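You operate a simulated robot arm through the tools that you are given. There is no shell and no other tool. Be economical: measure what you need, move in short steps, check, and stop when the job is done.

You run a simulated robot arm. Do the job below in one go: nothing can be reset, and whatever is moved stays where it is left.

## Task
Gauge the cooled cake piece, then wind the choke till cake matches the card.
Fine: piece on the anvil, close the gauge with its lever, read, open it, piece into the sample tray; free the choke lock, wind by the difference, lock again.

Only the result counts: the job must be done as asked and must still hold three seconds after the hand-in. Knocking over, shifting, dropping, spilling or breaking anything else fails it.

## Robot
A 7-joint arm with a two-finger parallel gripper, fixed in place. Base frame: the origin is at the foot of the arm, x ahead of it, y to its left, z up; the work surface is at about z = 0.74. Lengths are in m, angles in rad, forces in N, time in s.
With the tool pointing down near the work surface it reaches from about 0.2 to 0.68 m from the base axis. Its first joint turns from -1.152 to 1.152 rad. Payload 2.4 kg.
The tool frame sits at the grasp point between the pads (the TCP): z along the fingers, y along the line on which they close. The tips reach 0.03 m beyond it. Largest opening 0.094 m; finger width 0.028, thickness 0.01; the body of the gripper, 0.05 by 0.096 m, starts 0.055 m behind the TCP.
Orientation is that of the tool frame in the base frame, as [roll, pitch, yaw] about the fixed x, y, z axes, in that order (R = Rz(yaw) Ry(pitch) Rx(roll)). With the fingers straight down and closing along the base's y, the tool's x points along the base's -x, its y along +y and its z along -z.

## Interface
- The arm moves only by the tool send_rows. Its argument "commands" is a list of rows, each a list of 7 numbers: the shift along the base's x, y, z in m, then the turn, a rotation vector about the base's x, y, z in rad, then the finger opening in m, from 0 to 0.094. In form: [[x, y, z, rx, ry, rz, hand], ...]. A call has 1 to 12 rows; each row shifts and turns the commanded pose from where the row before left it. Rows are played at 5 a second. More than 0.05 m and 0.15 rad between two rows, or a gripper value outside its range, and nothing of the call is played. Where a pose cannot be reached the arm comes as near as it can. A force on the tool above 90 N (or 10 N above the force at the start of the call, whichever is more), or a blocked arm, ends the call early, and 0.2 s more pass. Each finger travels about 0.153 m/s and halts on what it meets, pressing with about 41 N; the grip force reading is that of the motor and also rises with nothing between the fingers. The clock runs only during rows and for 0.2 s after the last one: add rows that do not move to give the fingers time. The reply holds the time, the measured pose of the TCP, the force on the tool along the base axes, the opening and the grip force, in the units named above and with some noise, with the torque about the TCP (base axes, N m) and any sound that the robot's microphone picked up.
- Cameras (640 x 400 px; columns grow to the right, rows downward): "scene" is fixed at [0.0495, 0.4947, 1.4394]; the picture's right is [-0.74, -0.67, 0.00], its down [-0.42, 0.47, -0.77] and it looks along [0.52, -0.57, -0.63] (base axes); focal length 316 px, centre (320, 200). "wrist" rides on the gripper at [0.076, 0.014, -0.102] in the tool frame; the picture's right is [-0.18, 0.98, 0.00], its down [-0.75, -0.14, -0.64] and it looks along [-0.63, -0.12, 0.77] (tool axes); focal length 243 px, centre (320, 200). There is no depth. A picture from a camera that has moved, and an enlarged one, comes with that camera's place and axes in the base frame and with its lens. The place of the scene camera against the robot may be out by one fixed shift of up to 0.025 m in any direction.
- snapshot(camera): a new picture of that camera. It takes no simulated time.
- inspect(camera, box): a new picture of the part [left, top, right, bottom] of that camera's present view, enlarged. It takes no simulated time.
- finish_job(): hands the job in; it is judged then, once.

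Work in short steps. Places have to be worked out from the pictures, the camera data and where the tool is seen: move nearer, look again, correct. Check each grasp and each placing, and mend what went wrong. You have 120 turns and 68 pictures in all, those below and enlarged ones among them. Open the gripper and draw the arm clear of the work before you hand the job in, unless the task says otherwise; then end with one line.

The tools are called by a JSON object that holds its "api" and its "payload". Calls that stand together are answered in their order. send_rows: Moves the arm, as the interface text tells. Its arguments: {"type":"object","properties":{"commands":{"type":"array","items":{"type":"array","items":{"type":"number"}}}},"required":["commands"]} The other tools are called the same way: snapshot (camera) takes a picture; inspect (camera, box) takes an enlarged picture of a part of a camera's view; finish_job () hands the job in.

At the start:

```text
t: 0.0
tool_pos: [0.373, 0.0022, 1.1628]
tool_rot: [3.14, 0.001, 3.141]
ft_force: [-0.9, 0.1, -1.0]
torque: [-0.02, 0.0, -0.04]
finger_gap: 0.0941
grip_force: 0.1
```

scene: 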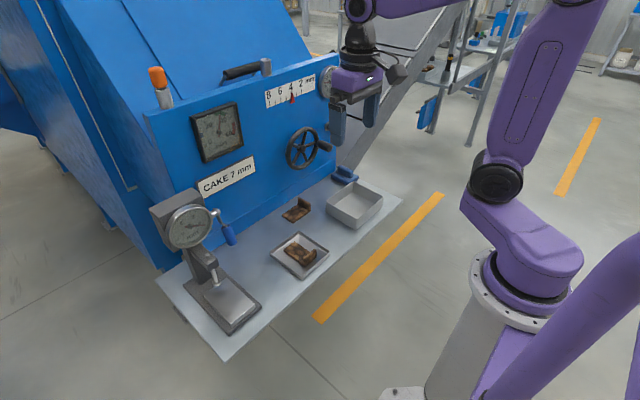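
wrist: 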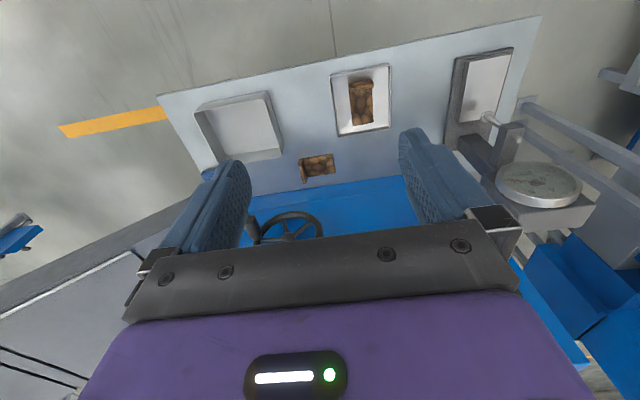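

I start by enlarging the machine front and the work surface to understand the parts.

{"api": "inspect", "payload": {"camera": "scene", "box": [180, 50, 380, 175]}}

{"api": "inspect", "payload": {"camera": "scene", "box": [140, 160, 400, 360]}}

{"api": "inspect", "payload": {"camera": "wrist", "box": [180, 20, 600, 270]}}

```text
3.20 times, centred on (280, 112) of scene
camera zoom: at [0.0495, 0.4947, 1.4394], right [-0.74, -0.67, 0.0], down [-0.42, 0.47, -0.77], along [0.52, -0.57, -0.63], focal length 1011 px, centre (448, 480)
```

zoom: 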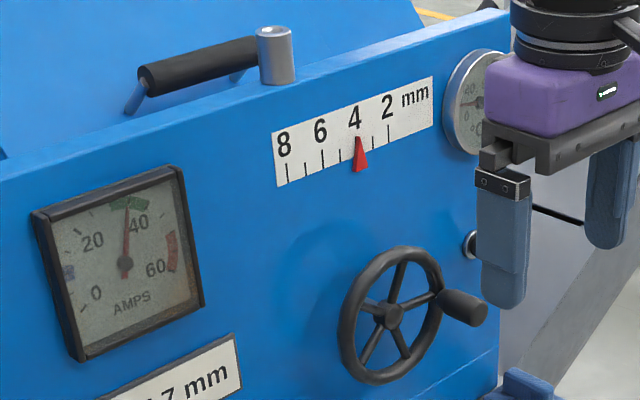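

```text
2.00 times, centred on (270, 260) of scene
camera zoom: at [0.0495, 0.4947, 1.4394], right [-0.74, -0.67, 0.0], down [-0.42, 0.47, -0.77], along [0.52, -0.57, -0.63], focal length 632 px, centre (420, 80)
```

zoom: 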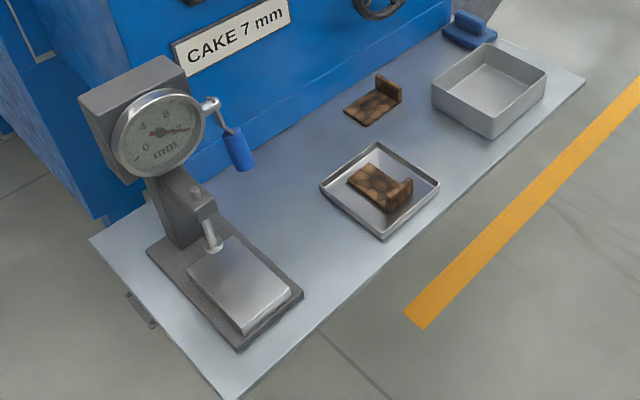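

```text
1.52 times, centred on (390, 145) of wrist
camera zoom: at [0.2976, 0.0169, 1.2639], right [0.18, 0.98, 0.0], down [0.75, -0.14, 0.64], along [0.63, -0.12, -0.77], focal length 370 px, centre (213, 284)
```

zoom: 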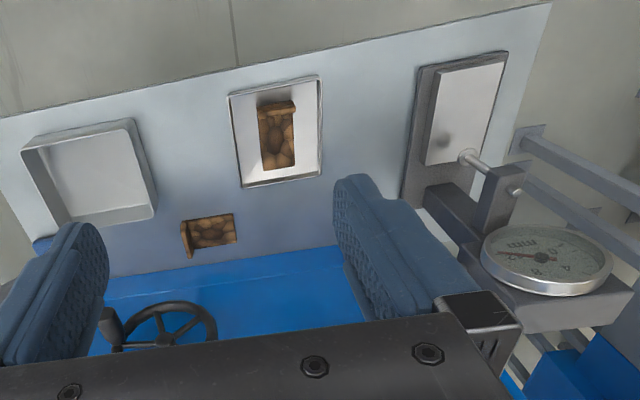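

Pointer stands near 4, the card says 7. I need finer detail on the lock candidates and the gauge.

{"api": "inspect", "payload": {"camera": "scene", "box": [220, 50, 320, 112]}}

{"api": "inspect", "payload": {"camera": "scene", "box": [140, 180, 260, 255]}}

{"api": "inspect", "payload": {"camera": "scene", "box": [260, 160, 400, 285]}}

```text
6.40 times, centred on (270, 81) of scene
camera zoom: at [0.0495, 0.4947, 1.4394], right [-0.74, -0.67, 0.0], down [-0.42, 0.47, -0.77], along [0.52, -0.57, -0.63], focal length 2022 px, centre (640, 962)
```

zoom: 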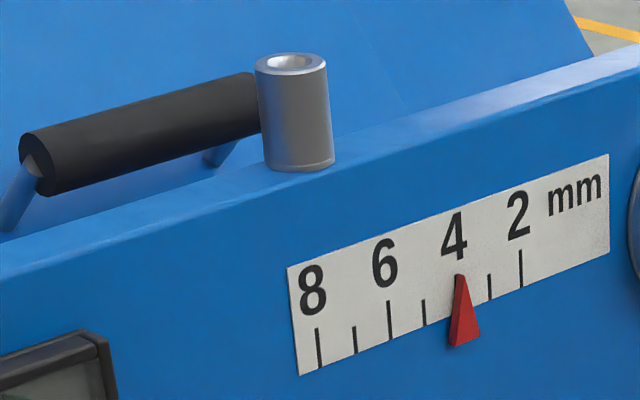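

```text
5.33 times, centred on (200, 218) of scene
camera zoom: at [0.0495, 0.4947, 1.4394], right [-0.74, -0.67, 0.0], down [-0.42, 0.47, -0.77], along [0.52, -0.57, -0.63], focal length 1685 px, centre (960, 107)
```

zoom: 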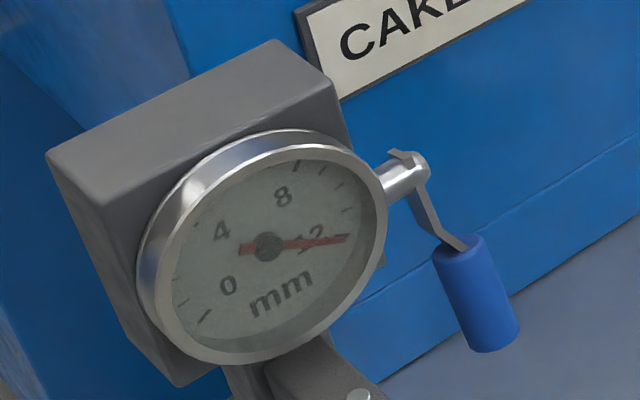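

```text
3.20 times, centred on (330, 222) of scene
camera zoom: at [0.0495, 0.4947, 1.4394], right [-0.74, -0.67, 0.0], down [-0.42, 0.47, -0.77], along [0.52, -0.57, -0.63], focal length 1011 px, centre (288, 128)
```

zoom: 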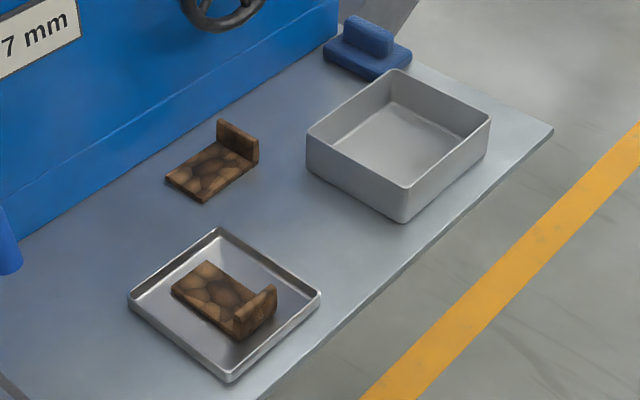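

A silver knob beside the wheel is hidden by the gripper; I retract the arm a little, keeping height, and look again.

{"api": "send_rows", "payload": {"commands": [[-0.04, -0.03, 0, 0, 0, 0, 0.094], [-0.04, -0.03, 0, 0, 0, 0, 0.094], [-0.03, -0.03, 0, 0, 0, 0, 0.094], [0, -0.03, 0, 0, 0, 0, 0.094]]}}

{"api": "snapshot", "payload": {"camera": "scene"}}

{"api": "snapshot", "payload": {"camera": "wrist"}}

```text
t: 1.0
tool_pos: [0.2621, -0.1186, 1.1594]
tool_rot: [-3.141, 0.001, -3.14]
ft_force: [0.7, -0.1, 0.5]
torque: [0.0, 0.01, -0.01]
finger_gap: 0.094
grip_force: 0.0
```

```text
59 pictures are left
```

scene: 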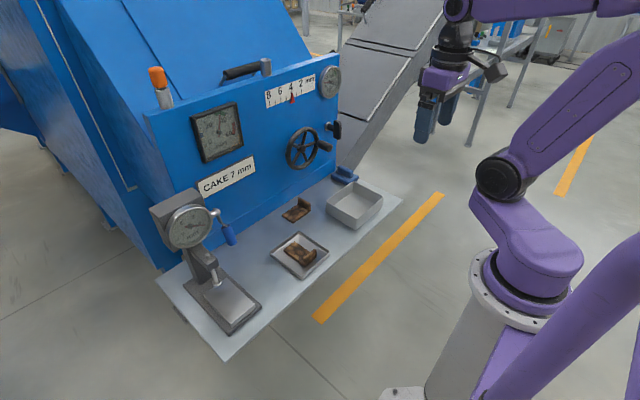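

```text
58 pictures are left
camera wrist: at [0.1864, -0.1039, 1.2615], right [0.18, 0.98, 0.0], down [0.75, -0.14, 0.64], along [0.63, -0.12, -0.77], focal length 243 px, centre (320, 200)
```

wrist: 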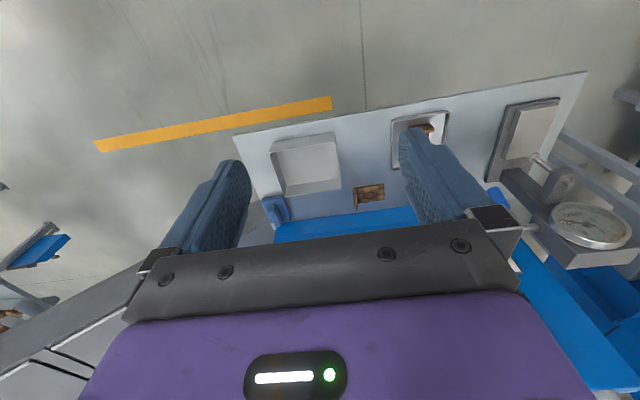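

{"api": "inspect", "payload": {"camera": "scene", "box": [270, 60, 370, 190]}}

```text
3.08 times, centred on (320, 125) of scene
camera zoom: at [0.0494, 0.4947, 1.4394], right [-0.74, -0.67, 0.0], down [-0.42, 0.47, -0.77], along [0.52, -0.57, -0.63], focal length 972 px, centre (320, 431)
```

zoom: 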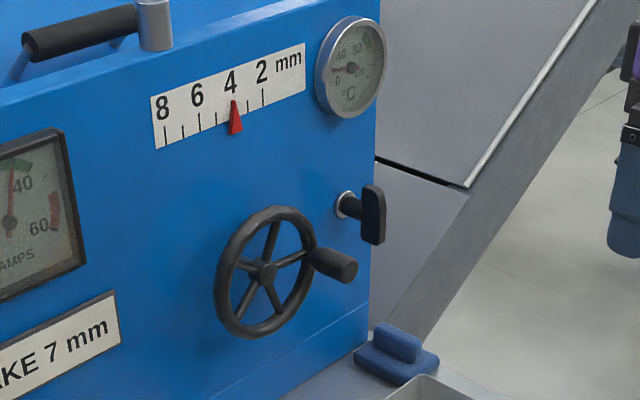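

The choke lock looks like the black tab knob right of the wheel. Next I come lower over the table to see both cake pieces and the two trays closely.

{"api": "send_rows", "payload": {"commands": [[0.02, 0.04, -0.04, 0, 0, 0, 0.094], [0.02, 0.04, -0.04, 0, 0, 0, 0.094], [0.02, 0.03, -0.04, 0, 0, 0, 0.094], [0.02, 0.03, -0.04, 0, 0, 0, 0.094], [0, 0, 0, 0, 0, 0, 0.094]]}}

{"api": "snapshot", "payload": {"camera": "wrist"}}

```text
refused: row 1 steps farther than a row can; nothing moved
```

```text
56 pictures are left
camera wrist: at [0.1864, -0.1039, 1.2615], right [0.18, 0.98, 0.0], down [0.75, -0.14, 0.64], along [0.63, -0.12, -0.77], focal length 243 px, centre (320, 200)
```

wrist: 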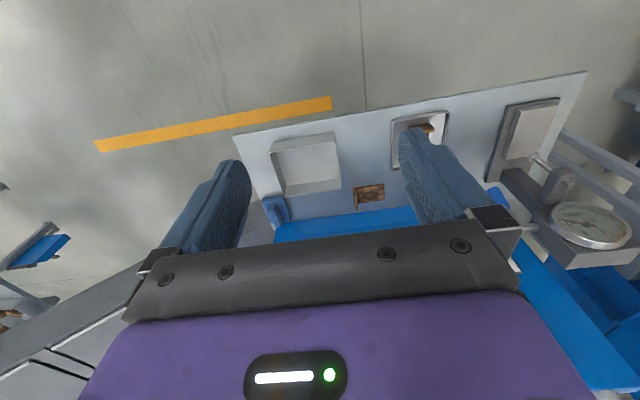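

Step norm must be at most 0.05 m per row; resending with shorter steps.

{"api": "send_rows", "payload": {"commands": [[0.02, 0.02, -0.03, 0, 0, 0, 0.094], [0.02, 0.03, -0.03, 0, 0, 0, 0.094], [0.02, 0.03, -0.03, 0, 0, 0, 0.094], [0.02, 0.03, -0.03, 0, 0, 0, 0.094], [0.02, 0.03, -0.03, 0, 0, 0, 0.094], [0.01, 0, -0.03, 0, 0, 0, 0.094], [0, 0, 0, 0, 0, 0, 0.094]]}}

{"api": "inspect", "payload": {"camera": "wrist", "box": [0, 0, 640, 400]}}

```text
t: 2.6
tool_pos: [0.3734, 0.0223, 0.9812]
tool_rot: [-3.141, -0.001, 3.141]
ft_force: [0.2, 0.4, -0.4]
torque: [0.05, 0.01, -0.01]
finger_gap: 0.0941
grip_force: 0.1
```

```text
1.00 times, centred on (320, 200) of wrist (not enlarged: the box is as wide or as high as the picture)
camera zoom: at [0.2984, 0.0373, 1.0836], right [0.18, 0.98, 0.0], down [0.75, -0.14, 0.64], along [0.63, -0.12, -0.77], focal length 243 px, centre (320, 200)
```

zoom: 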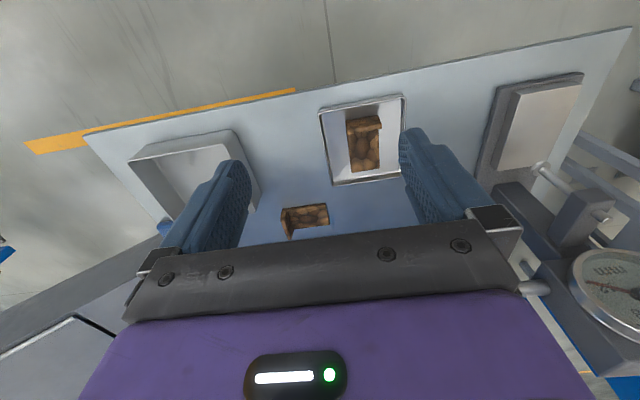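

Both pieces are in view; I enlarge them to look for signs of heat or age.

{"api": "inspect", "payload": {"camera": "wrist", "box": [240, 80, 420, 240]}}

{"api": "inspect", "payload": {"camera": "wrist", "box": [470, 50, 640, 300]}}

```text
2.50 times, centred on (330, 160) of wrist
camera zoom: at [0.2984, 0.0373, 1.0836], right [0.18, 0.98, 0.0], down [0.75, -0.14, 0.64], along [0.63, -0.12, -0.77], focal length 606 px, centre (295, 300)
```

zoom: 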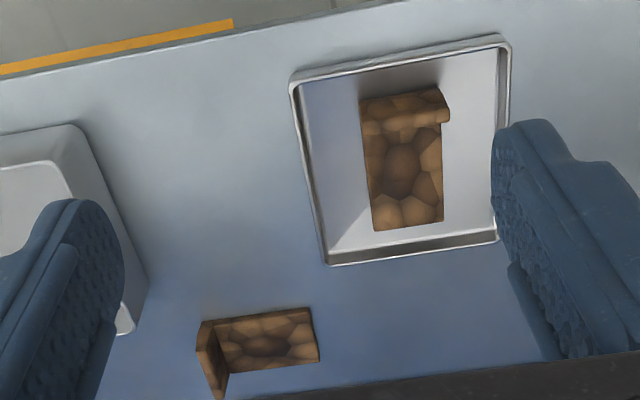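

```text
1.60 times, centred on (555, 175) of wrist
camera zoom: at [0.2984, 0.0373, 1.0836], right [0.18, 0.98, 0.0], down [0.75, -0.14, 0.64], along [0.63, -0.12, -0.77], focal length 388 px, centre (-56, 240)
```

zoom: 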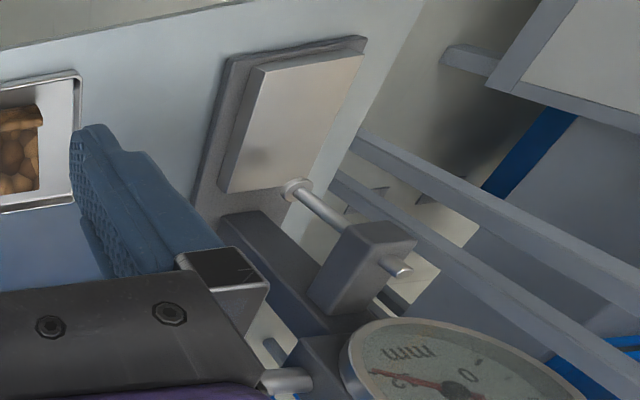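

No heat marks visible; the piece in the shallow cooling pan is my "cooled" piece (the other lies fresh at the press foot), and the empty grey tray is the sample tray. I'll turn the tool +90° to grip the upright flange (thin along x), ending above about (0.44, 0.069).

{"api": "send_rows", "payload": {"commands": [[0.006, 0.0043, -0.005, 0, 0, 0.15, 0.06], [0.006, 0.0043, -0.005, 0, 0, 0.15, 0.06], [0.006, 0.0043, -0.005, 0, 0, 0.15, 0.06], [0.006, 0.0043, -0.005, 0, 0, 0.15, 0.06], [0.006, 0.0043, -0.005, 0, 0, 0.15, 0.06], [0.006, 0.0043, -0.005, 0, 0, 0.15, 0.06], [0.006, 0.0043, -0.005, 0, 0, 0.15, 0.06], [0.006, 0.0043, -0.005, 0, 0, 0.15, 0.06], [0.006, 0.0043, -0.005, 0, 0, 0.15, 0.06], [0.006, 0.0043, -0.005, 0, 0, 0.15, 0.06], [0.006, 0.0037, -0.005, 0, 0, 0.0708, 0.06], [0, 0, 0, 0, 0, 0, 0.06]]}}

{"api": "snapshot", "payload": {"camera": "wrist"}}

```text
t: 5.2
tool_pos: [0.4392, 0.0697, 0.9257]
tool_rot: [-3.141, 0.0, -1.57]
ft_force: [-0.3, -0.5, 0.2]
torque: [0.0, 0.0, 0.02]
finger_gap: 0.0597
grip_force: 0.1
```

```text
52 pictures are left
camera wrist: at [0.4258, -0.0069, 1.0286], right [-0.98, 0.18, 0.0], down [0.14, 0.75, 0.64], along [0.12, 0.63, -0.77], focal length 243 px, centre (320, 200)
```

wrist: 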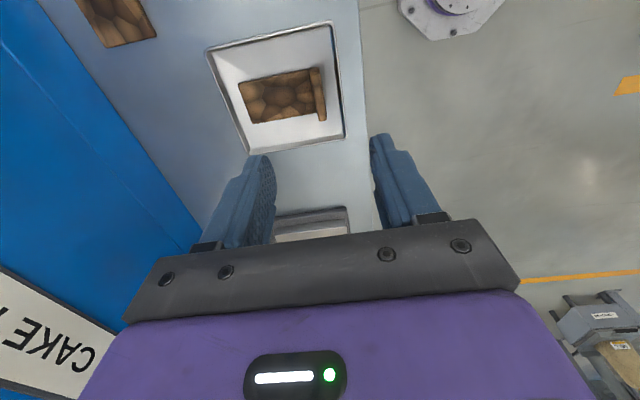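

Flange is at about x=0.442, y=0.067, right under the TCP. I descend to z≈0.83 and look again.

{"api": "send_rows", "payload": {"commands": [[0.001, -0.001, -0.03, 0, 0, 0, 0.06], [0.001, -0.001, -0.03, 0, 0, 0, 0.06], [0, 0, -0.03, 0, 0, 0, 0.06], [0, 0, 0, 0, 0, 0, 0.06]]}}

{"api": "snapshot", "payload": {"camera": "wrist"}}

{"api": "inspect", "payload": {"camera": "scene", "box": [240, 190, 370, 280]}}

```text
t: 6.2
tool_pos: [0.4402, 0.0673, 0.8359]
tool_rot: [-3.138, -0.001, -1.57]
ft_force: [0.6, -0.9, -0.7]
torque: [-0.01, -0.01, 0.0]
finger_gap: 0.06
grip_force: 0.1
```

```text
51 pictures are left
camera wrist: at [0.4274, -0.0087, 0.9383], right [-0.98, 0.18, 0.0], down [0.14, 0.75, 0.64], along [0.12, 0.63, -0.77], focal length 243 px, centre (320, 200)
```

wrist: 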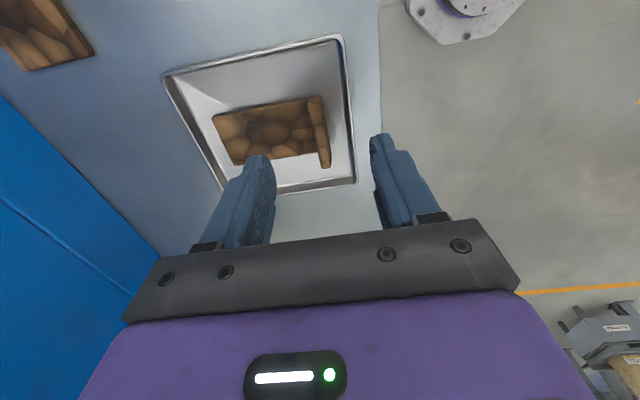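

```text
4.44 times, centred on (305, 235) of scene
camera zoom: at [0.0495, 0.4947, 1.4394], right [-0.74, -0.67, 0.0], down [-0.42, 0.47, -0.77], along [0.52, -0.57, -0.63], focal length 1404 px, centre (387, 44)
```

zoom: 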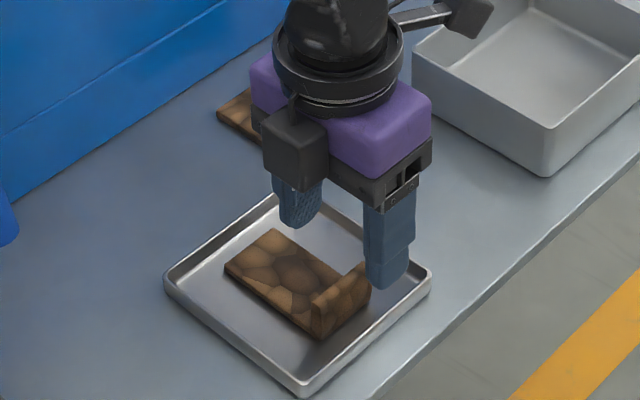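

Flange centre ≈ (0.442, 0.065), aligned with y. I descend until the tips are just above the plate (TCP z≈0.788) and close.

{"api": "send_rows", "payload": {"commands": [[0.001, -0.001, -0.02, 0, 0, 0, 0.06], [0.001, -0.001, -0.018, 0, 0, 0, 0.06], [0, 0, -0.01, 0, 0, 0, 0.06], [0, 0, 0, 0, 0, 0, 0.04], [0, 0, 0, 0, 0, 0, 0.02], [0, 0, 0, 0, 0, 0, 0.0], [0, 0, 0, 0, 0, 0, 0.0]]}}

{"api": "inspect", "payload": {"camera": "scene", "box": [240, 190, 370, 280]}}

```text
t: 7.8
tool_pos: [0.4425, 0.065, 0.7884]
tool_rot: [3.141, 0.001, -1.569]
ft_force: [0.3, 0.0, -0.4]
torque: [-0.03, -0.01, -0.01]
finger_gap: 0.0075
grip_force: 40.8
```

```text
4.44 times, centred on (305, 235) of scene
camera zoom: at [0.0495, 0.4947, 1.4394], right [-0.74, -0.67, 0.0], down [-0.42, 0.47, -0.77], along [0.52, -0.57, -0.63], focal length 1404 px, centre (387, 44)
```

zoom: 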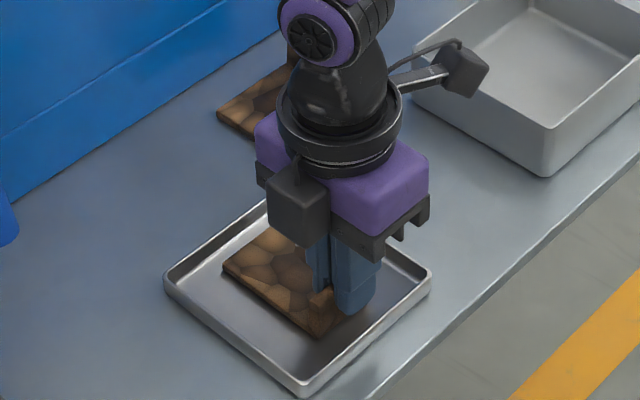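

The flange is gripped (7.5 mm). I lift straight up and move left, x pulled back, then look at the gauge.

{"api": "send_rows", "payload": {"commands": [[0, 0, 0.02, 0, 0, 0, 0.0], [0, 0, 0.03, 0, 0, 0, 0.0], [0, 0, 0.04, 0, 0, 0, 0.0], [-0.01, 0.04, 0.01, 0, 0, 0, 0.0], [-0.01, 0.04, 0, 0, 0, 0, 0.0], [-0.01, 0.03, 0, 0, 0, 0, 0.0], [0, 0, 0, 0, 0, 0, 0.0]]}}

{"api": "snapshot", "payload": {"camera": "wrist"}}

{"api": "inspect", "payload": {"camera": "scene", "box": [140, 180, 300, 340]}}

```text
t: 9.4
tool_pos: [0.4126, 0.1769, 0.8886]
tool_rot: [-3.141, 0.001, -1.573]
ft_force: [0.2, 0.1, -0.1]
torque: [-0.01, -0.01, -0.01]
finger_gap: 0.0077
grip_force: 40.7
```

```text
48 pictures are left
camera wrist: at [0.4, 0.1006, 0.9903], right [-0.98, 0.19, 0.0], down [0.14, 0.75, 0.64], along [0.12, 0.63, -0.77], focal length 243 px, centre (320, 200)
```

wrist: 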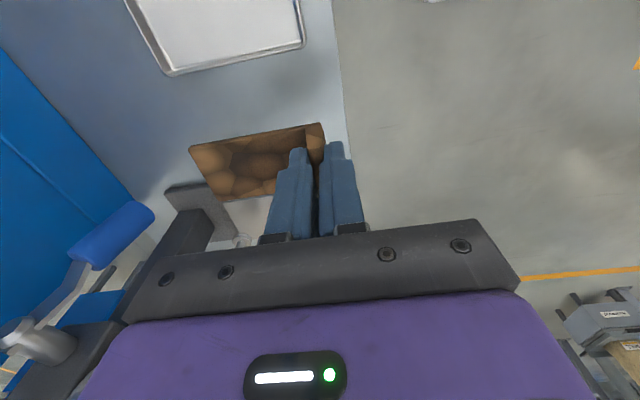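

```text
2.50 times, centred on (220, 260) of scene
camera zoom: at [0.0494, 0.4947, 1.4394], right [-0.74, -0.67, 0.0], down [-0.42, 0.47, -0.77], along [0.52, -0.57, -0.63], focal length 790 px, centre (570, 50)
```

zoom: 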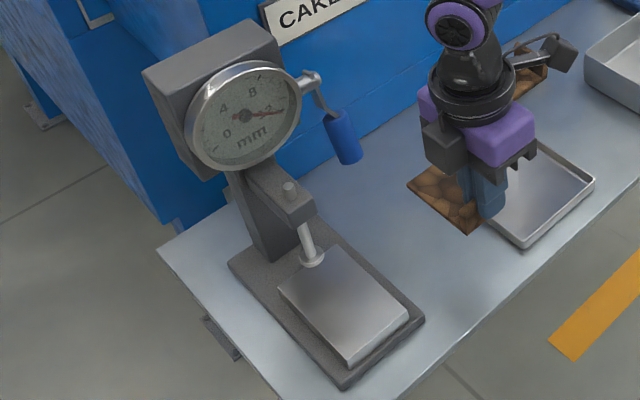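

I triangulate: spindle tip ≈ (0.536, 0.306, 0.79), anvil x 0.43–0.54, lever grip bottom ≈ (0.585, 0.218, 0.828). To fix the anvil's y and height better I carry the piece past it and look back.

{"api": "send_rows", "payload": {"commands": [[-0.015, 0.04, 0.01, 0, 0, 0, 0.0], [-0.015, 0.04, 0.01, 0, 0, 0, 0.0], [-0.01, 0.04, 0.01, 0, 0, 0, 0.0], [0, 0.04, 0.01, 0, 0, 0, 0.0], [0, 0.03, 0.01, 0, 0, 0, 0.0], [0, 0, 0, 0, 0, 0, 0.0]]}}

{"api": "snapshot", "payload": {"camera": "wrist"}}

```text
t: 10.8
tool_pos: [0.3723, 0.3647, 0.9395]
tool_rot: [3.141, 0.001, -1.574]
ft_force: [-0.1, 0.2, 0.2]
torque: [0.01, -0.02, 0.02]
finger_gap: 0.0076
grip_force: 40.6
```

```text
46 pictures are left
camera wrist: at [0.3604, 0.2897, 1.0414], right [-0.98, 0.19, 0.0], down [0.14, 0.75, 0.64], along [0.12, 0.63, -0.77], focal length 243 px, centre (320, 200)
```

wrist: 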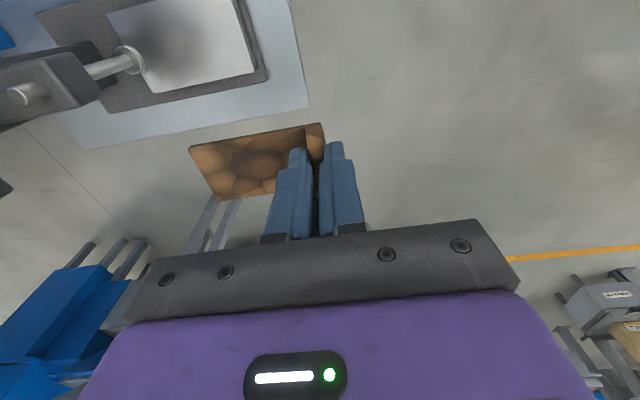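

Refined: anvil x 0.436–0.549, y 0.264–0.333, z≈0.765; spindle tip ≈ (0.53, 0.299, 0.798). I go to y=0.299, descend in front of the anvil to z=0.822, then look before sliding under the spindle.

{"api": "send_rows", "payload": {"commands": [[0, -0.035, 0, 0, 0, 0, 0.0], [0, -0.031, -0.02, 0, 0, 0, 0.0], [0, 0, -0.04, 0, 0, 0, 0.0], [0, 0, -0.04, 0, 0, 0, 0.0], [0, 0, -0.018, 0, 0, 0, 0.0], [0, 0, 0, 0, 0, 0, 0.0]]}}

{"api": "snapshot", "payload": {"camera": "wrist"}}

{"api": "inspect", "payload": {"camera": "scene", "box": [150, 240, 280, 340]}}

```text
t: 12.2
tool_pos: [0.3735, 0.2984, 0.8197]
tool_rot: [-3.141, 0.0, -1.572]
ft_force: [0.1, 0.1, -0.9]
torque: [-0.02, 0.0, 0.01]
finger_gap: 0.0076
grip_force: 40.7
```

```text
45 pictures are left
camera wrist: at [0.3594, 0.2232, 0.9226], right [-0.98, 0.18, 0.0], down [0.14, 0.75, 0.64], along [0.12, 0.63, -0.77], focal length 243 px, centre (320, 200)
```

wrist: 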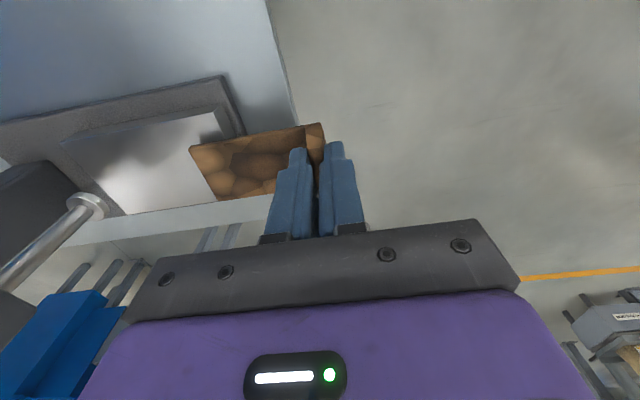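

```text
4.00 times, centred on (215, 290) of scene
camera zoom: at [0.0495, 0.4947, 1.4394], right [-0.74, -0.67, 0.0], down [-0.42, 0.47, -0.77], along [0.52, -0.57, -0.63], focal length 1264 px, centre (740, -160)
```

zoom: 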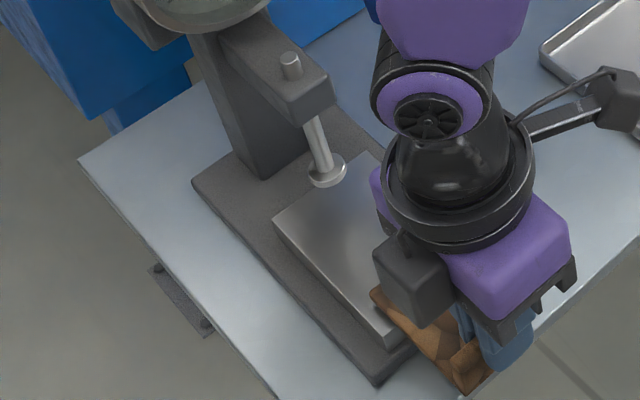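

Clearance looks right: the plate is above the anvil and below the spindle tip (z≈0.80). I slide forward to x=0.45.

{"api": "send_rows", "payload": {"commands": [[0.025, 0.0006, 0, 0, 0, 0, 0.0], [0.025, 0, 0, 0, 0, 0, 0.0], [0.015, 0, 0, 0, 0, 0, 0.0], [0.012, 0, 0, 0, 0, 0, 0.0], [0, 0, 0, 0, 0, 0, 0.0]]}}

{"api": "snapshot", "payload": {"camera": "wrist"}}

{"api": "inspect", "payload": {"camera": "scene", "box": [150, 240, 280, 340]}}

```text
t: 13.4
tool_pos: [0.4503, 0.299, 0.8196]
tool_rot: [3.141, 0.0, -1.571]
ft_force: [-0.2, 0.8, -0.5]
torque: [0.0, -0.01, 0.03]
finger_gap: 0.0078
grip_force: 41.2
```

```text
43 pictures are left
camera wrist: at [0.4367, 0.2236, 0.9229], right [-0.98, 0.18, 0.0], down [0.14, 0.75, 0.64], along [0.12, 0.63, -0.77], focal length 243 px, centre (320, 200)
```

wrist: 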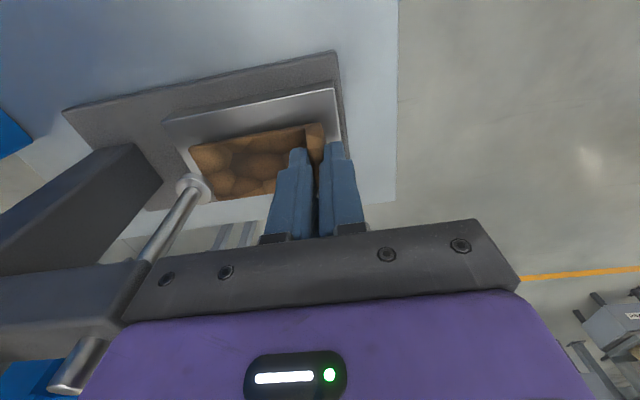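

```text
4.00 times, centred on (215, 290) of scene
camera zoom: at [0.0495, 0.4947, 1.4394], right [-0.74, -0.67, 0.0], down [-0.42, 0.47, -0.77], along [0.52, -0.57, -0.63], focal length 1264 px, centre (740, -160)
```

zoom: 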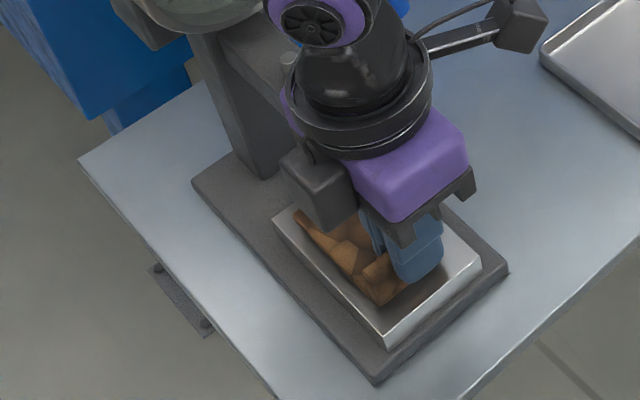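

Clear of the spindle carrier by about 10 mm, so I lower straight down in small steps until it touches the anvil.

{"api": "send_rows", "payload": {"commands": [[0, 0, -0.003, 0, 0, 0, 0.0], [0, 0, -0.002, 0, 0, 0, 0.0], [0, 0, -0.002, 0, 0, 0, 0.0]]}}

```text
t: 14.2
tool_pos: [0.4505, 0.3001, 0.8149]
tool_rot: [3.141, 0.001, -1.572]
ft_force: [-4.5, -2.0, 11.4]
torque: [-0.01, 0.07, -0.03]
finger_gap: 0.0081
grip_force: 41.3
```

Contact (11 N up) at z≈0.815; the piece sits on the anvil. I release by opening slightly, and rise a little.

{"api": "send_rows", "payload": {"commands": [[0, 0, 0.001, 0, 0, 0, 0.02], [0, 0, 0, 0, 0, 0, 0.03], [0, 0, 0.02, 0, 0, 0, 0.03], [0, 0, 0.01, 0, 0, 0, 0.03], [-0.02, 0, 0, 0, 0, 0, 0.0], [-0.01, 0, 0, 0, 0, 0, 0.0], [0, 0, 0, 0, 0, 0, 0.0]]}}

{"api": "snapshot", "payload": {"camera": "wrist"}}

{"api": "inspect", "payload": {"camera": "scene", "box": [150, 240, 280, 340]}}

```text
t: 15.8
tool_pos: [0.4202, 0.3003, 0.8443]
tool_rot: [-3.141, -0.001, -1.57]
ft_force: [0.0, 0.3, -0.3]
torque: [-0.03, 0.01, 0.0]
finger_gap: 0.0
grip_force: 33.2
```

```text
41 pictures are left
camera wrist: at [0.4062, 0.224, 0.9467], right [-0.98, 0.18, 0.0], down [0.14, 0.75, 0.64], along [0.12, 0.63, -0.77], focal length 243 px, centre (320, 200)
```

wrist: 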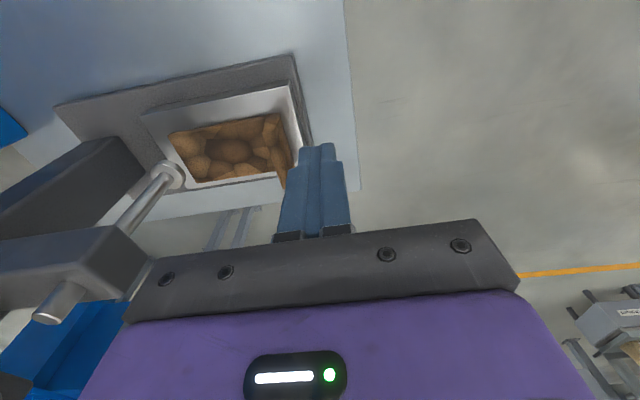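

```text
4.00 times, centred on (215, 290) of scene
camera zoom: at [0.0494, 0.4947, 1.4394], right [-0.74, -0.67, 0.0], down [-0.42, 0.47, -0.77], along [0.52, -0.57, -0.63], focal length 1264 px, centre (740, -160)
```

zoom: 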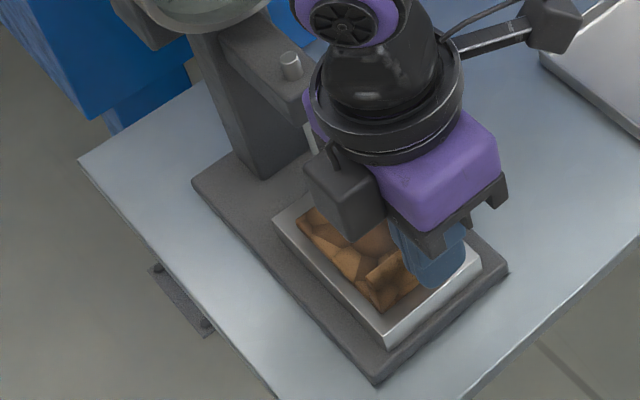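

The piece lies on the anvil with its end just short of under the spindle. With closed fingers I push the flange forward about 17 mm.

{"api": "send_rows", "payload": {"commands": [[0, -0.0005, -0.03, 0, 0, 0, 0.0], [0, 0, -0.007, 0, 0, 0, 0.0], [0.012, 0, 0, 0, 0, 0, 0.0], [0.006, 0, 0, 0, 0, 0, 0.0], [0.006, 0, 0, 0, 0, 0, 0.0], [0.006, 0, 0, 0, 0, 0, 0.0], [0.004, 0, 0, 0, 0, 0, 0.0], [0, 0, 0, 0, 0, 0, 0.0], [-0.02, 0, 0, 0, 0, 0, 0.0], [-0.01, 0, 0.02, 0, 0, 0, 0.0], [0, 0, 0.03, 0, 0, 0, 0.0]]}}

{"api": "snapshot", "payload": {"camera": "wrist"}}

```text
t: 18.2
tool_pos: [0.4238, 0.2986, 0.8575]
tool_rot: [3.14, -0.001, -1.572]
ft_force: [-0.2, 0.1, 0.2]
torque: [0.02, 0.02, 0.02]
finger_gap: 0.0
grip_force: 33.1
```

```text
39 pictures are left
camera wrist: at [0.4102, 0.223, 0.9596], right [-0.98, 0.18, 0.0], down [0.14, 0.75, 0.64], along [0.12, 0.63, -0.77], focal length 243 px, centre (320, 200)
```

wrist: 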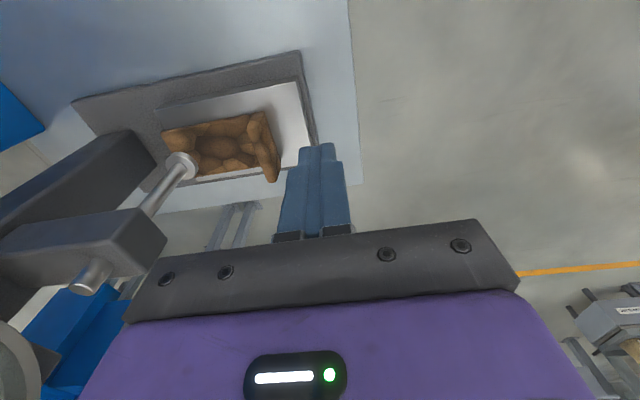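

The piece now lies under the spindle. Next I move to view the gauge lever closely from the side.

{"api": "send_rows", "payload": {"commands": [[0, 0, 0.04, 0, 0, 0, 0.0], [0, -0.02, 0.03, 0, 0, 0, 0.0], [0, -0.045, 0, 0, 0, 0, 0.0], [0.02, -0.04, 0, 0, 0, 0, 0.0], [0.03, -0.008, 0, 0, 0, 0, 0.0], [0, 0, 0, 0, 0, 0, 0.0]]}}

{"api": "snapshot", "payload": {"camera": "wrist"}}

{"api": "inspect", "payload": {"camera": "scene", "box": [140, 180, 260, 255]}}

```text
t: 19.6
tool_pos: [0.474, 0.1843, 0.9271]
tool_rot: [3.141, -0.001, -1.57]
ft_force: [-0.1, 0.3, 0.5]
torque: [0.02, 0.0, -0.02]
finger_gap: 0.0
grip_force: 32.5
```

```text
38 pictures are left
camera wrist: at [0.4611, 0.1096, 1.0298], right [-0.98, 0.18, 0.0], down [0.14, 0.75, 0.64], along [0.12, 0.63, -0.77], focal length 243 px, centre (320, 200)
```

wrist: 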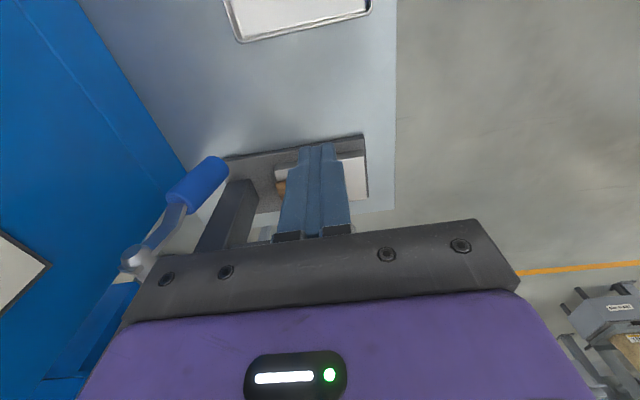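

```text
5.33 times, centred on (200, 218) of scene
camera zoom: at [0.0495, 0.4947, 1.4394], right [-0.74, -0.67, 0.0], down [-0.42, 0.47, -0.77], along [0.52, -0.57, -0.63], focal length 1685 px, centre (960, 107)
```

zoom: 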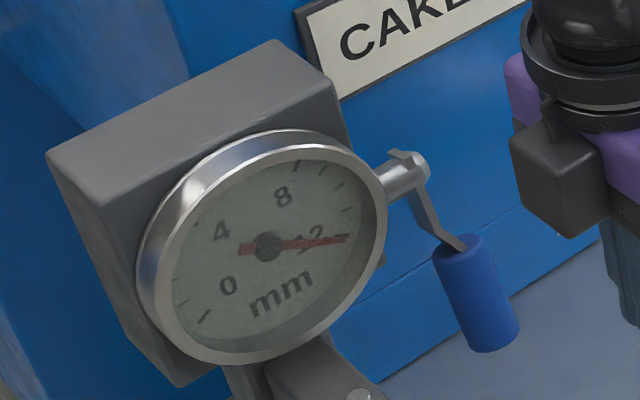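

Lever: pivot ≈ (0.61, 0.224, 0.926), grip hanging from (0.602, 0.218, 0.871) to (0.588, 0.218, 0.825), swinging about y. I'll grip it from the front with the tool tilted 45°, closing along y; first I retreat and turn the wrist back.

{"api": "send_rows", "payload": {"commands": [[-0.008, 0, 0, 0, 0, -0.15, 0.0], [-0.008, 0, 0, 0, 0, -0.15, 0.03], [-0.008, 0, 0, 0, 0, -0.15, 0.05], [-0.008, 0, 0, 0, 0, -0.15, 0.05], [-0.008, 0, 0, 0, 0, -0.15, 0.05], [-0.008, 0, 0, 0, 0, -0.15, 0.05], [-0.006, 0, 0, 0, 0, -0.15, 0.05], [0, 0, 0, 0, 0, -0.15, 0.05], [0, 0, 0, 0, 0, -0.15, 0.05], [0, 0, 0, 0, 0, -0.15, 0.05], [0, 0.01, 0, 0, 0, -0.0708, 0.05]]}}

{"api": "send_rows", "payload": {"commands": [[0, 0.005, -0.01, 0, -0.15, 0, 0.05], [0, 0.005, -0.01, 0, -0.15, 0, 0.05], [0, 0.005, 0, 0, -0.15, 0, 0.05], [0, 0.005, 0, 0, -0.15, 0, 0.05], [0, 0.004, 0, 0, -0.15, 0, 0.05], [0, 0, 0, 0, -0.036, 0, 0.05], [0, 0, 0, 0, 0, 0, 0.05]]}}

{"api": "snapshot", "payload": {"camera": "wrist"}}

```text
t: 22.0
tool_pos: [0.4194, 0.1962, 0.9277]
tool_rot: [-3.141, -0.002, 3.141]
ft_force: [-0.2, -0.3, 0.1]
torque: [0.02, -0.02, -0.01]
finger_gap: 0.05
grip_force: 0.2
```

```text
t: 23.6
tool_pos: [0.4216, 0.2145, 0.9073]
tool_rot: [-3.113, 0.652, -3.14]
ft_force: [0.2, 1.4, 0.2]
torque: [-0.01, 0.01, -0.01]
finger_gap: 0.0498
grip_force: 0.0
out of reach, approached as far as the arm can: row 3, 5
```

```text
36 pictures are left
camera wrist: at [0.3, 0.2316, 0.9427], right [0.16, 0.98, 0.09], down [0.21, -0.12, 0.97], along [0.97, -0.14, -0.22], focal length 243 px, centre (320, 200)
```

wrist: 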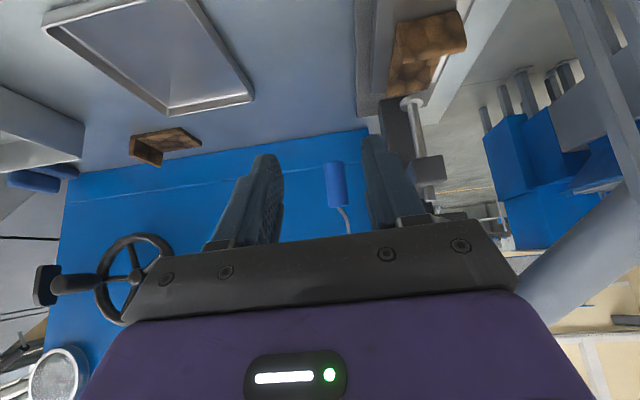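

Lever grip is seen at about (0.595, 0.212, 0.857), between the fingers. I move forward and slightly down, then check.

{"api": "send_rows", "payload": {"commands": [[0.03, 0, -0.01, 0, 0, 0, 0.06], [0.03, 0, -0.01, 0, 0, 0, 0.06], [0.03, 0, -0.01, 0, 0, 0, 0.06], [0, 0, 0, 0, 0, 0, 0.06]]}}

{"api": "snapshot", "payload": {"camera": "wrist"}}

```text
t: 24.6
tool_pos: [0.5131, 0.2142, 0.8772]
tool_rot: [-3.117, 0.653, 3.141]
ft_force: [-0.1, 1.0, -0.3]
torque: [0.01, 0.01, -0.03]
finger_gap: 0.0598
grip_force: 0.2
```

```text
35 pictures are left
camera wrist: at [0.3911, 0.2318, 0.9116], right [0.16, 0.98, 0.09], down [0.21, -0.12, 0.97], along [0.97, -0.14, -0.22], focal length 243 px, centre (320, 200)
```

wrist: 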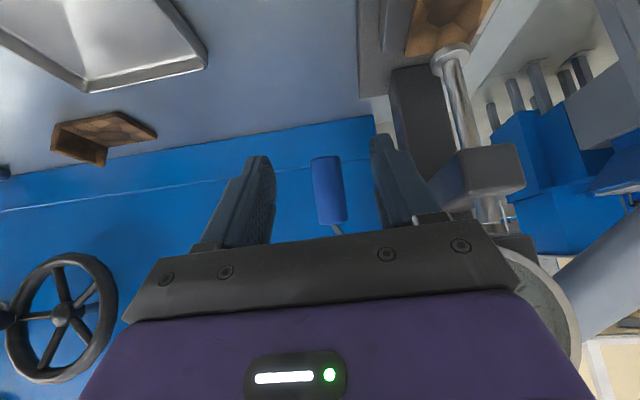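

Grip centre at ≈ (0.595, 0.211, 0.857). I advance onto it and close.

{"api": "send_rows", "payload": {"commands": [[0.026, -0.001, -0.007, 0, 0, 0, 0.06], [0.026, -0.001, -0.007, 0, 0, 0, 0.06], [0.024, -0.001, -0.007, 0, 0, 0, 0.06], [0, 0, 0, 0, 0, 0, 0.04], [0, 0, 0, 0, 0, 0, 0.01], [0, 0, 0, 0, 0, 0, 0.01]]}}

{"api": "snapshot", "payload": {"camera": "wrist"}}

```text
t: 26.0
tool_pos: [0.5892, 0.2121, 0.8565]
tool_rot: [-3.118, 0.653, 3.141]
ft_force: [6.5, 5.4, -5.5]
torque: [1.26, 0.48, -0.21]
finger_gap: 0.0297
grip_force: 44.7
```

```text
34 pictures are left
camera wrist: at [0.4672, 0.2292, 0.8912], right [0.16, 0.98, 0.09], down [0.21, -0.13, 0.97], along [0.96, -0.14, -0.22], focal length 243 px, centre (320, 200)
```

wrist: 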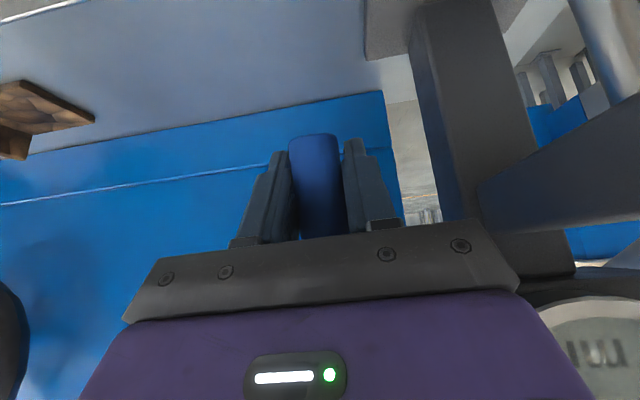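

The lever is gripped. I try a small tangential pull toward the operator (−x, slightly up) and read forces and dial.

{"api": "send_rows", "payload": {"commands": [[-0.005, 0, 0.0013, 0, 0, 0, 0.01], [-0.006, 0, 0.002, 0, 0, 0, 0.01], [0, 0, 0, 0, 0, 0, 0.01]]}}

{"api": "inspect", "payload": {"camera": "scene", "box": [140, 180, 260, 255]}}

```text
t: 26.8
tool_pos: [0.5782, 0.2112, 0.8607]
tool_rot: [-3.115, 0.657, 3.141]
ft_force: [18.7, 9.5, -6.1]
torque: [1.11, 1.42, -0.23]
finger_gap: 0.0298
grip_force: 44.6
```

```text
5.33 times, centred on (200, 218) of scene
camera zoom: at [0.0501, 0.495, 1.4393], right [-0.74, -0.67, 0.0], down [-0.43, 0.47, -0.77], along [0.52, -0.57, -0.63], focal length 1685 px, centre (960, 107)
```

zoom: 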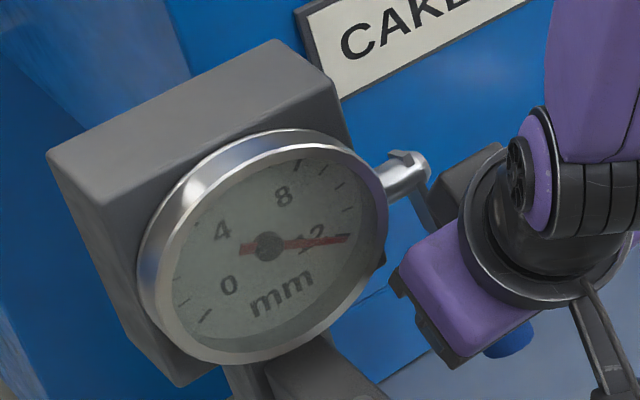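

The lever follows with mild resistance (19 N); the dial has not moved yet (it may be past its range). I continue along the arc.

{"api": "send_rows", "payload": {"commands": [[-0.006, 0, 0.003, 0, 0, 0, 0.01], [-0.006, 0, 0.004, 0, 0, 0, 0.01], [-0.005, 0, 0.004, 0, 0, 0, 0.01], [0, 0, 0, 0, 0, 0, 0.01]]}}

{"api": "snapshot", "payload": {"camera": "wrist"}}

```text
t: 27.8
tool_pos: [0.5589, 0.2125, 0.8704]
tool_rot: [-3.112, 0.656, -3.141]
ft_force: [18.2, 11.3, -7.7]
torque: [0.44, 1.37, -0.27]
finger_gap: 0.0297
grip_force: 45.4
```

```text
32 pictures are left
camera wrist: at [0.4388, 0.2291, 0.9056], right [0.16, 0.98, 0.09], down [0.21, -0.12, 0.97], along [0.97, -0.14, -0.22], focal length 243 px, centre (320, 200)
```

wrist: 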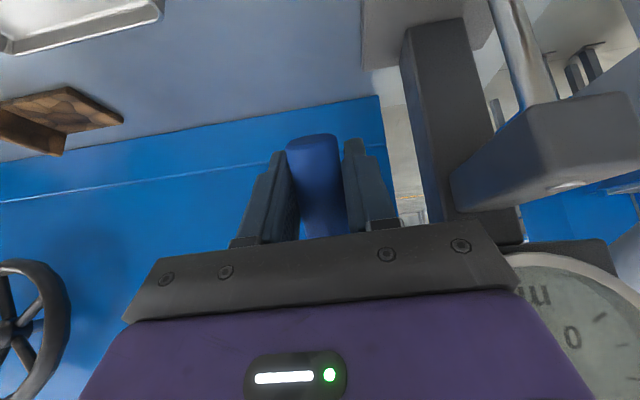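

The spindle's top stub has dropped, so this is the closing direction. I continue along the arc in small steps.

{"api": "send_rows", "payload": {"commands": [[-0.006, 0, 0.006, 0, 0, 0, 0.01], [-0.005, 0, 0.006, 0, 0, 0, 0.01], [-0.004, 0, 0.006, 0, 0, 0, 0.01], [0, 0, 0, 0, 0, 0, 0.01]]}}

{"api": "inspect", "payload": {"camera": "scene", "box": [140, 180, 260, 255]}}

```text
t: 28.8
tool_pos: [0.5439, 0.2119, 0.8881]
tool_rot: [-3.111, 0.649, -3.137]
ft_force: [10.9, 9.4, -17.6]
torque: [0.02, 1.39, -0.13]
finger_gap: 0.0298
grip_force: 45.1
```

```text
5.33 times, centred on (200, 218) of scene
camera zoom: at [0.0501, 0.4951, 1.4392], right [-0.74, -0.67, 0.0], down [-0.43, 0.47, -0.77], along [0.52, -0.57, -0.63], focal length 1685 px, centre (960, 107)
```

zoom: 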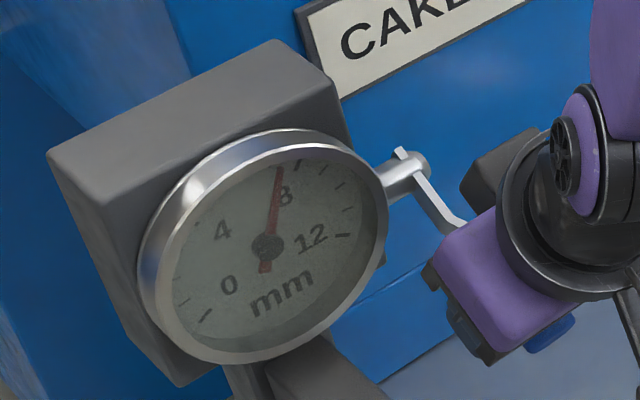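

The dial now falls (about 7.5). I continue in small arc steps watching for the stop.

{"api": "send_rows", "payload": {"commands": [[-0.002, 0, 0.005, 0, 0, 0, 0.01], [-0.001, 0, 0.005, 0, 0, 0, 0.01], [0, 0, 0, 0, 0, 0, 0.01]]}}

{"api": "inspect", "payload": {"camera": "scene", "box": [140, 180, 260, 255]}}

```text
t: 29.6
tool_pos: [0.5392, 0.2119, 0.8976]
tool_rot: [-3.112, 0.644, -3.139]
ft_force: [-8.6, 3.9, -21.7]
torque: [-0.44, 1.07, 0.24]
finger_gap: 0.0296
grip_force: 44.9
```

```text
5.33 times, centred on (200, 218) of scene
camera zoom: at [0.0496, 0.495, 1.4393], right [-0.74, -0.67, 0.0], down [-0.42, 0.47, -0.77], along [0.52, -0.57, -0.63], focal length 1685 px, centre (960, 107)
```

zoom: 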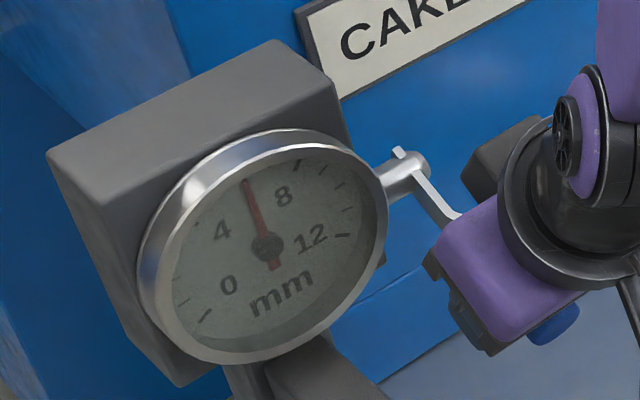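

About 6.3 and still falling; I continue upward.

{"api": "send_rows", "payload": {"commands": [[-0.0025, 0, 0.005, 0, 0, 0, 0.01], [-0.0015, 0, 0.005, 0, 0, 0, 0.01], [0, 0, 0, 0, 0, 0, 0.01]]}}

{"api": "inspect", "payload": {"camera": "scene", "box": [140, 180, 260, 255]}}

```text
t: 30.4
tool_pos: [0.5357, 0.2121, 0.907]
tool_rot: [-3.115, 0.642, -3.14]
ft_force: [-12.7, 6.0, -19.7]
torque: [-0.01, 1.01, -0.14]
finger_gap: 0.0295
grip_force: 44.6
```

```text
5.33 times, centred on (200, 218) of scene
camera zoom: at [0.0495, 0.495, 1.4393], right [-0.74, -0.67, 0.0], down [-0.42, 0.47, -0.77], along [0.52, -0.57, -0.63], focal length 1685 px, centre (960, 107)
```

zoom: 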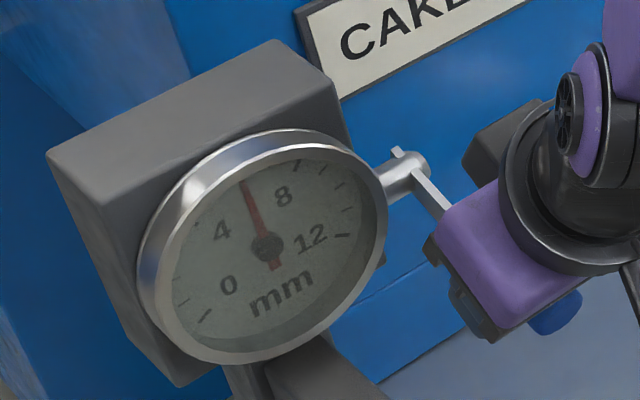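

The dial held at the same value while the lever moved on, so the spindle is on the piece. I zoom on the dial for the reading.

{"api": "inspect", "payload": {"camera": "scene", "box": [162, 200, 218, 255]}}

```text
7.27 times, centred on (190, 228) of scene
camera zoom: at [0.0495, 0.495, 1.4393], right [-0.74, -0.67, 0.0], down [-0.42, 0.47, -0.77], along [0.52, -0.57, -0.63], focal length 2298 px, centre (1266, 0)
```

zoom: 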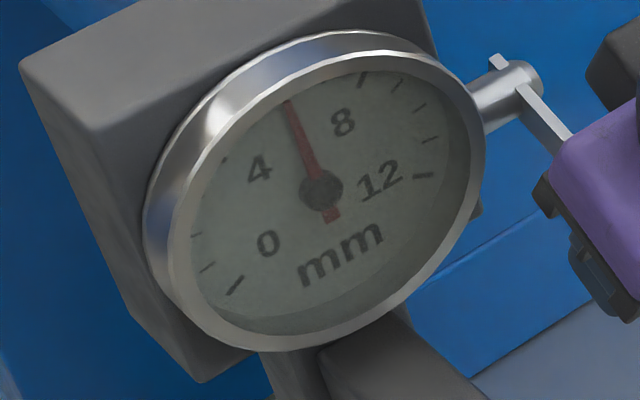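

By fitting the dial ticks (20° per mm) the reading is ≈5.95 mm. I push the lever a bit further to make sure it is fully closed, and check the dial again.

{"api": "send_rows", "payload": {"commands": [[-0.002, 0, 0.005, 0, 0, 0, 0.01], [-0.001, 0, 0.005, 0, 0, 0, 0.01], [0, 0, 0, 0, 0, 0, 0.01]]}}

{"api": "inspect", "payload": {"camera": "scene", "box": [172, 205, 208, 245]}}

```text
t: 31.2
tool_pos: [0.5354, 0.2122, 0.9166]
tool_rot: [-3.115, 0.646, -3.14]
ft_force: [-2.9, 7.4, -34.8]
torque: [-0.01, -0.27, -0.11]
finger_gap: 0.0294
grip_force: 45.2
```

```text
10.00 times, centred on (190, 225) of scene
camera zoom: at [0.05, 0.4952, 1.4392], right [-0.74, -0.67, 0.0], down [-0.42, 0.47, -0.77], along [0.52, -0.57, -0.63], focal length 3160 px, centre (1620, -50)
```

zoom: 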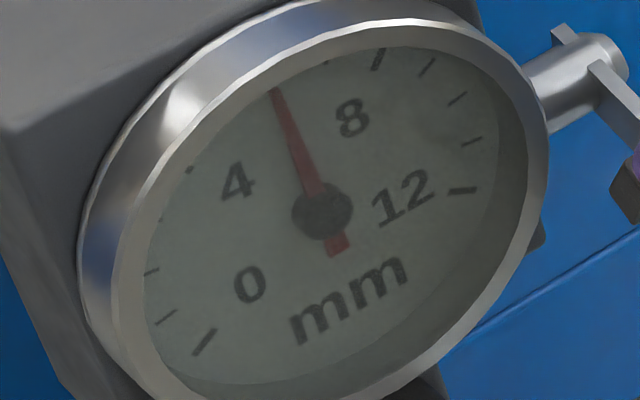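

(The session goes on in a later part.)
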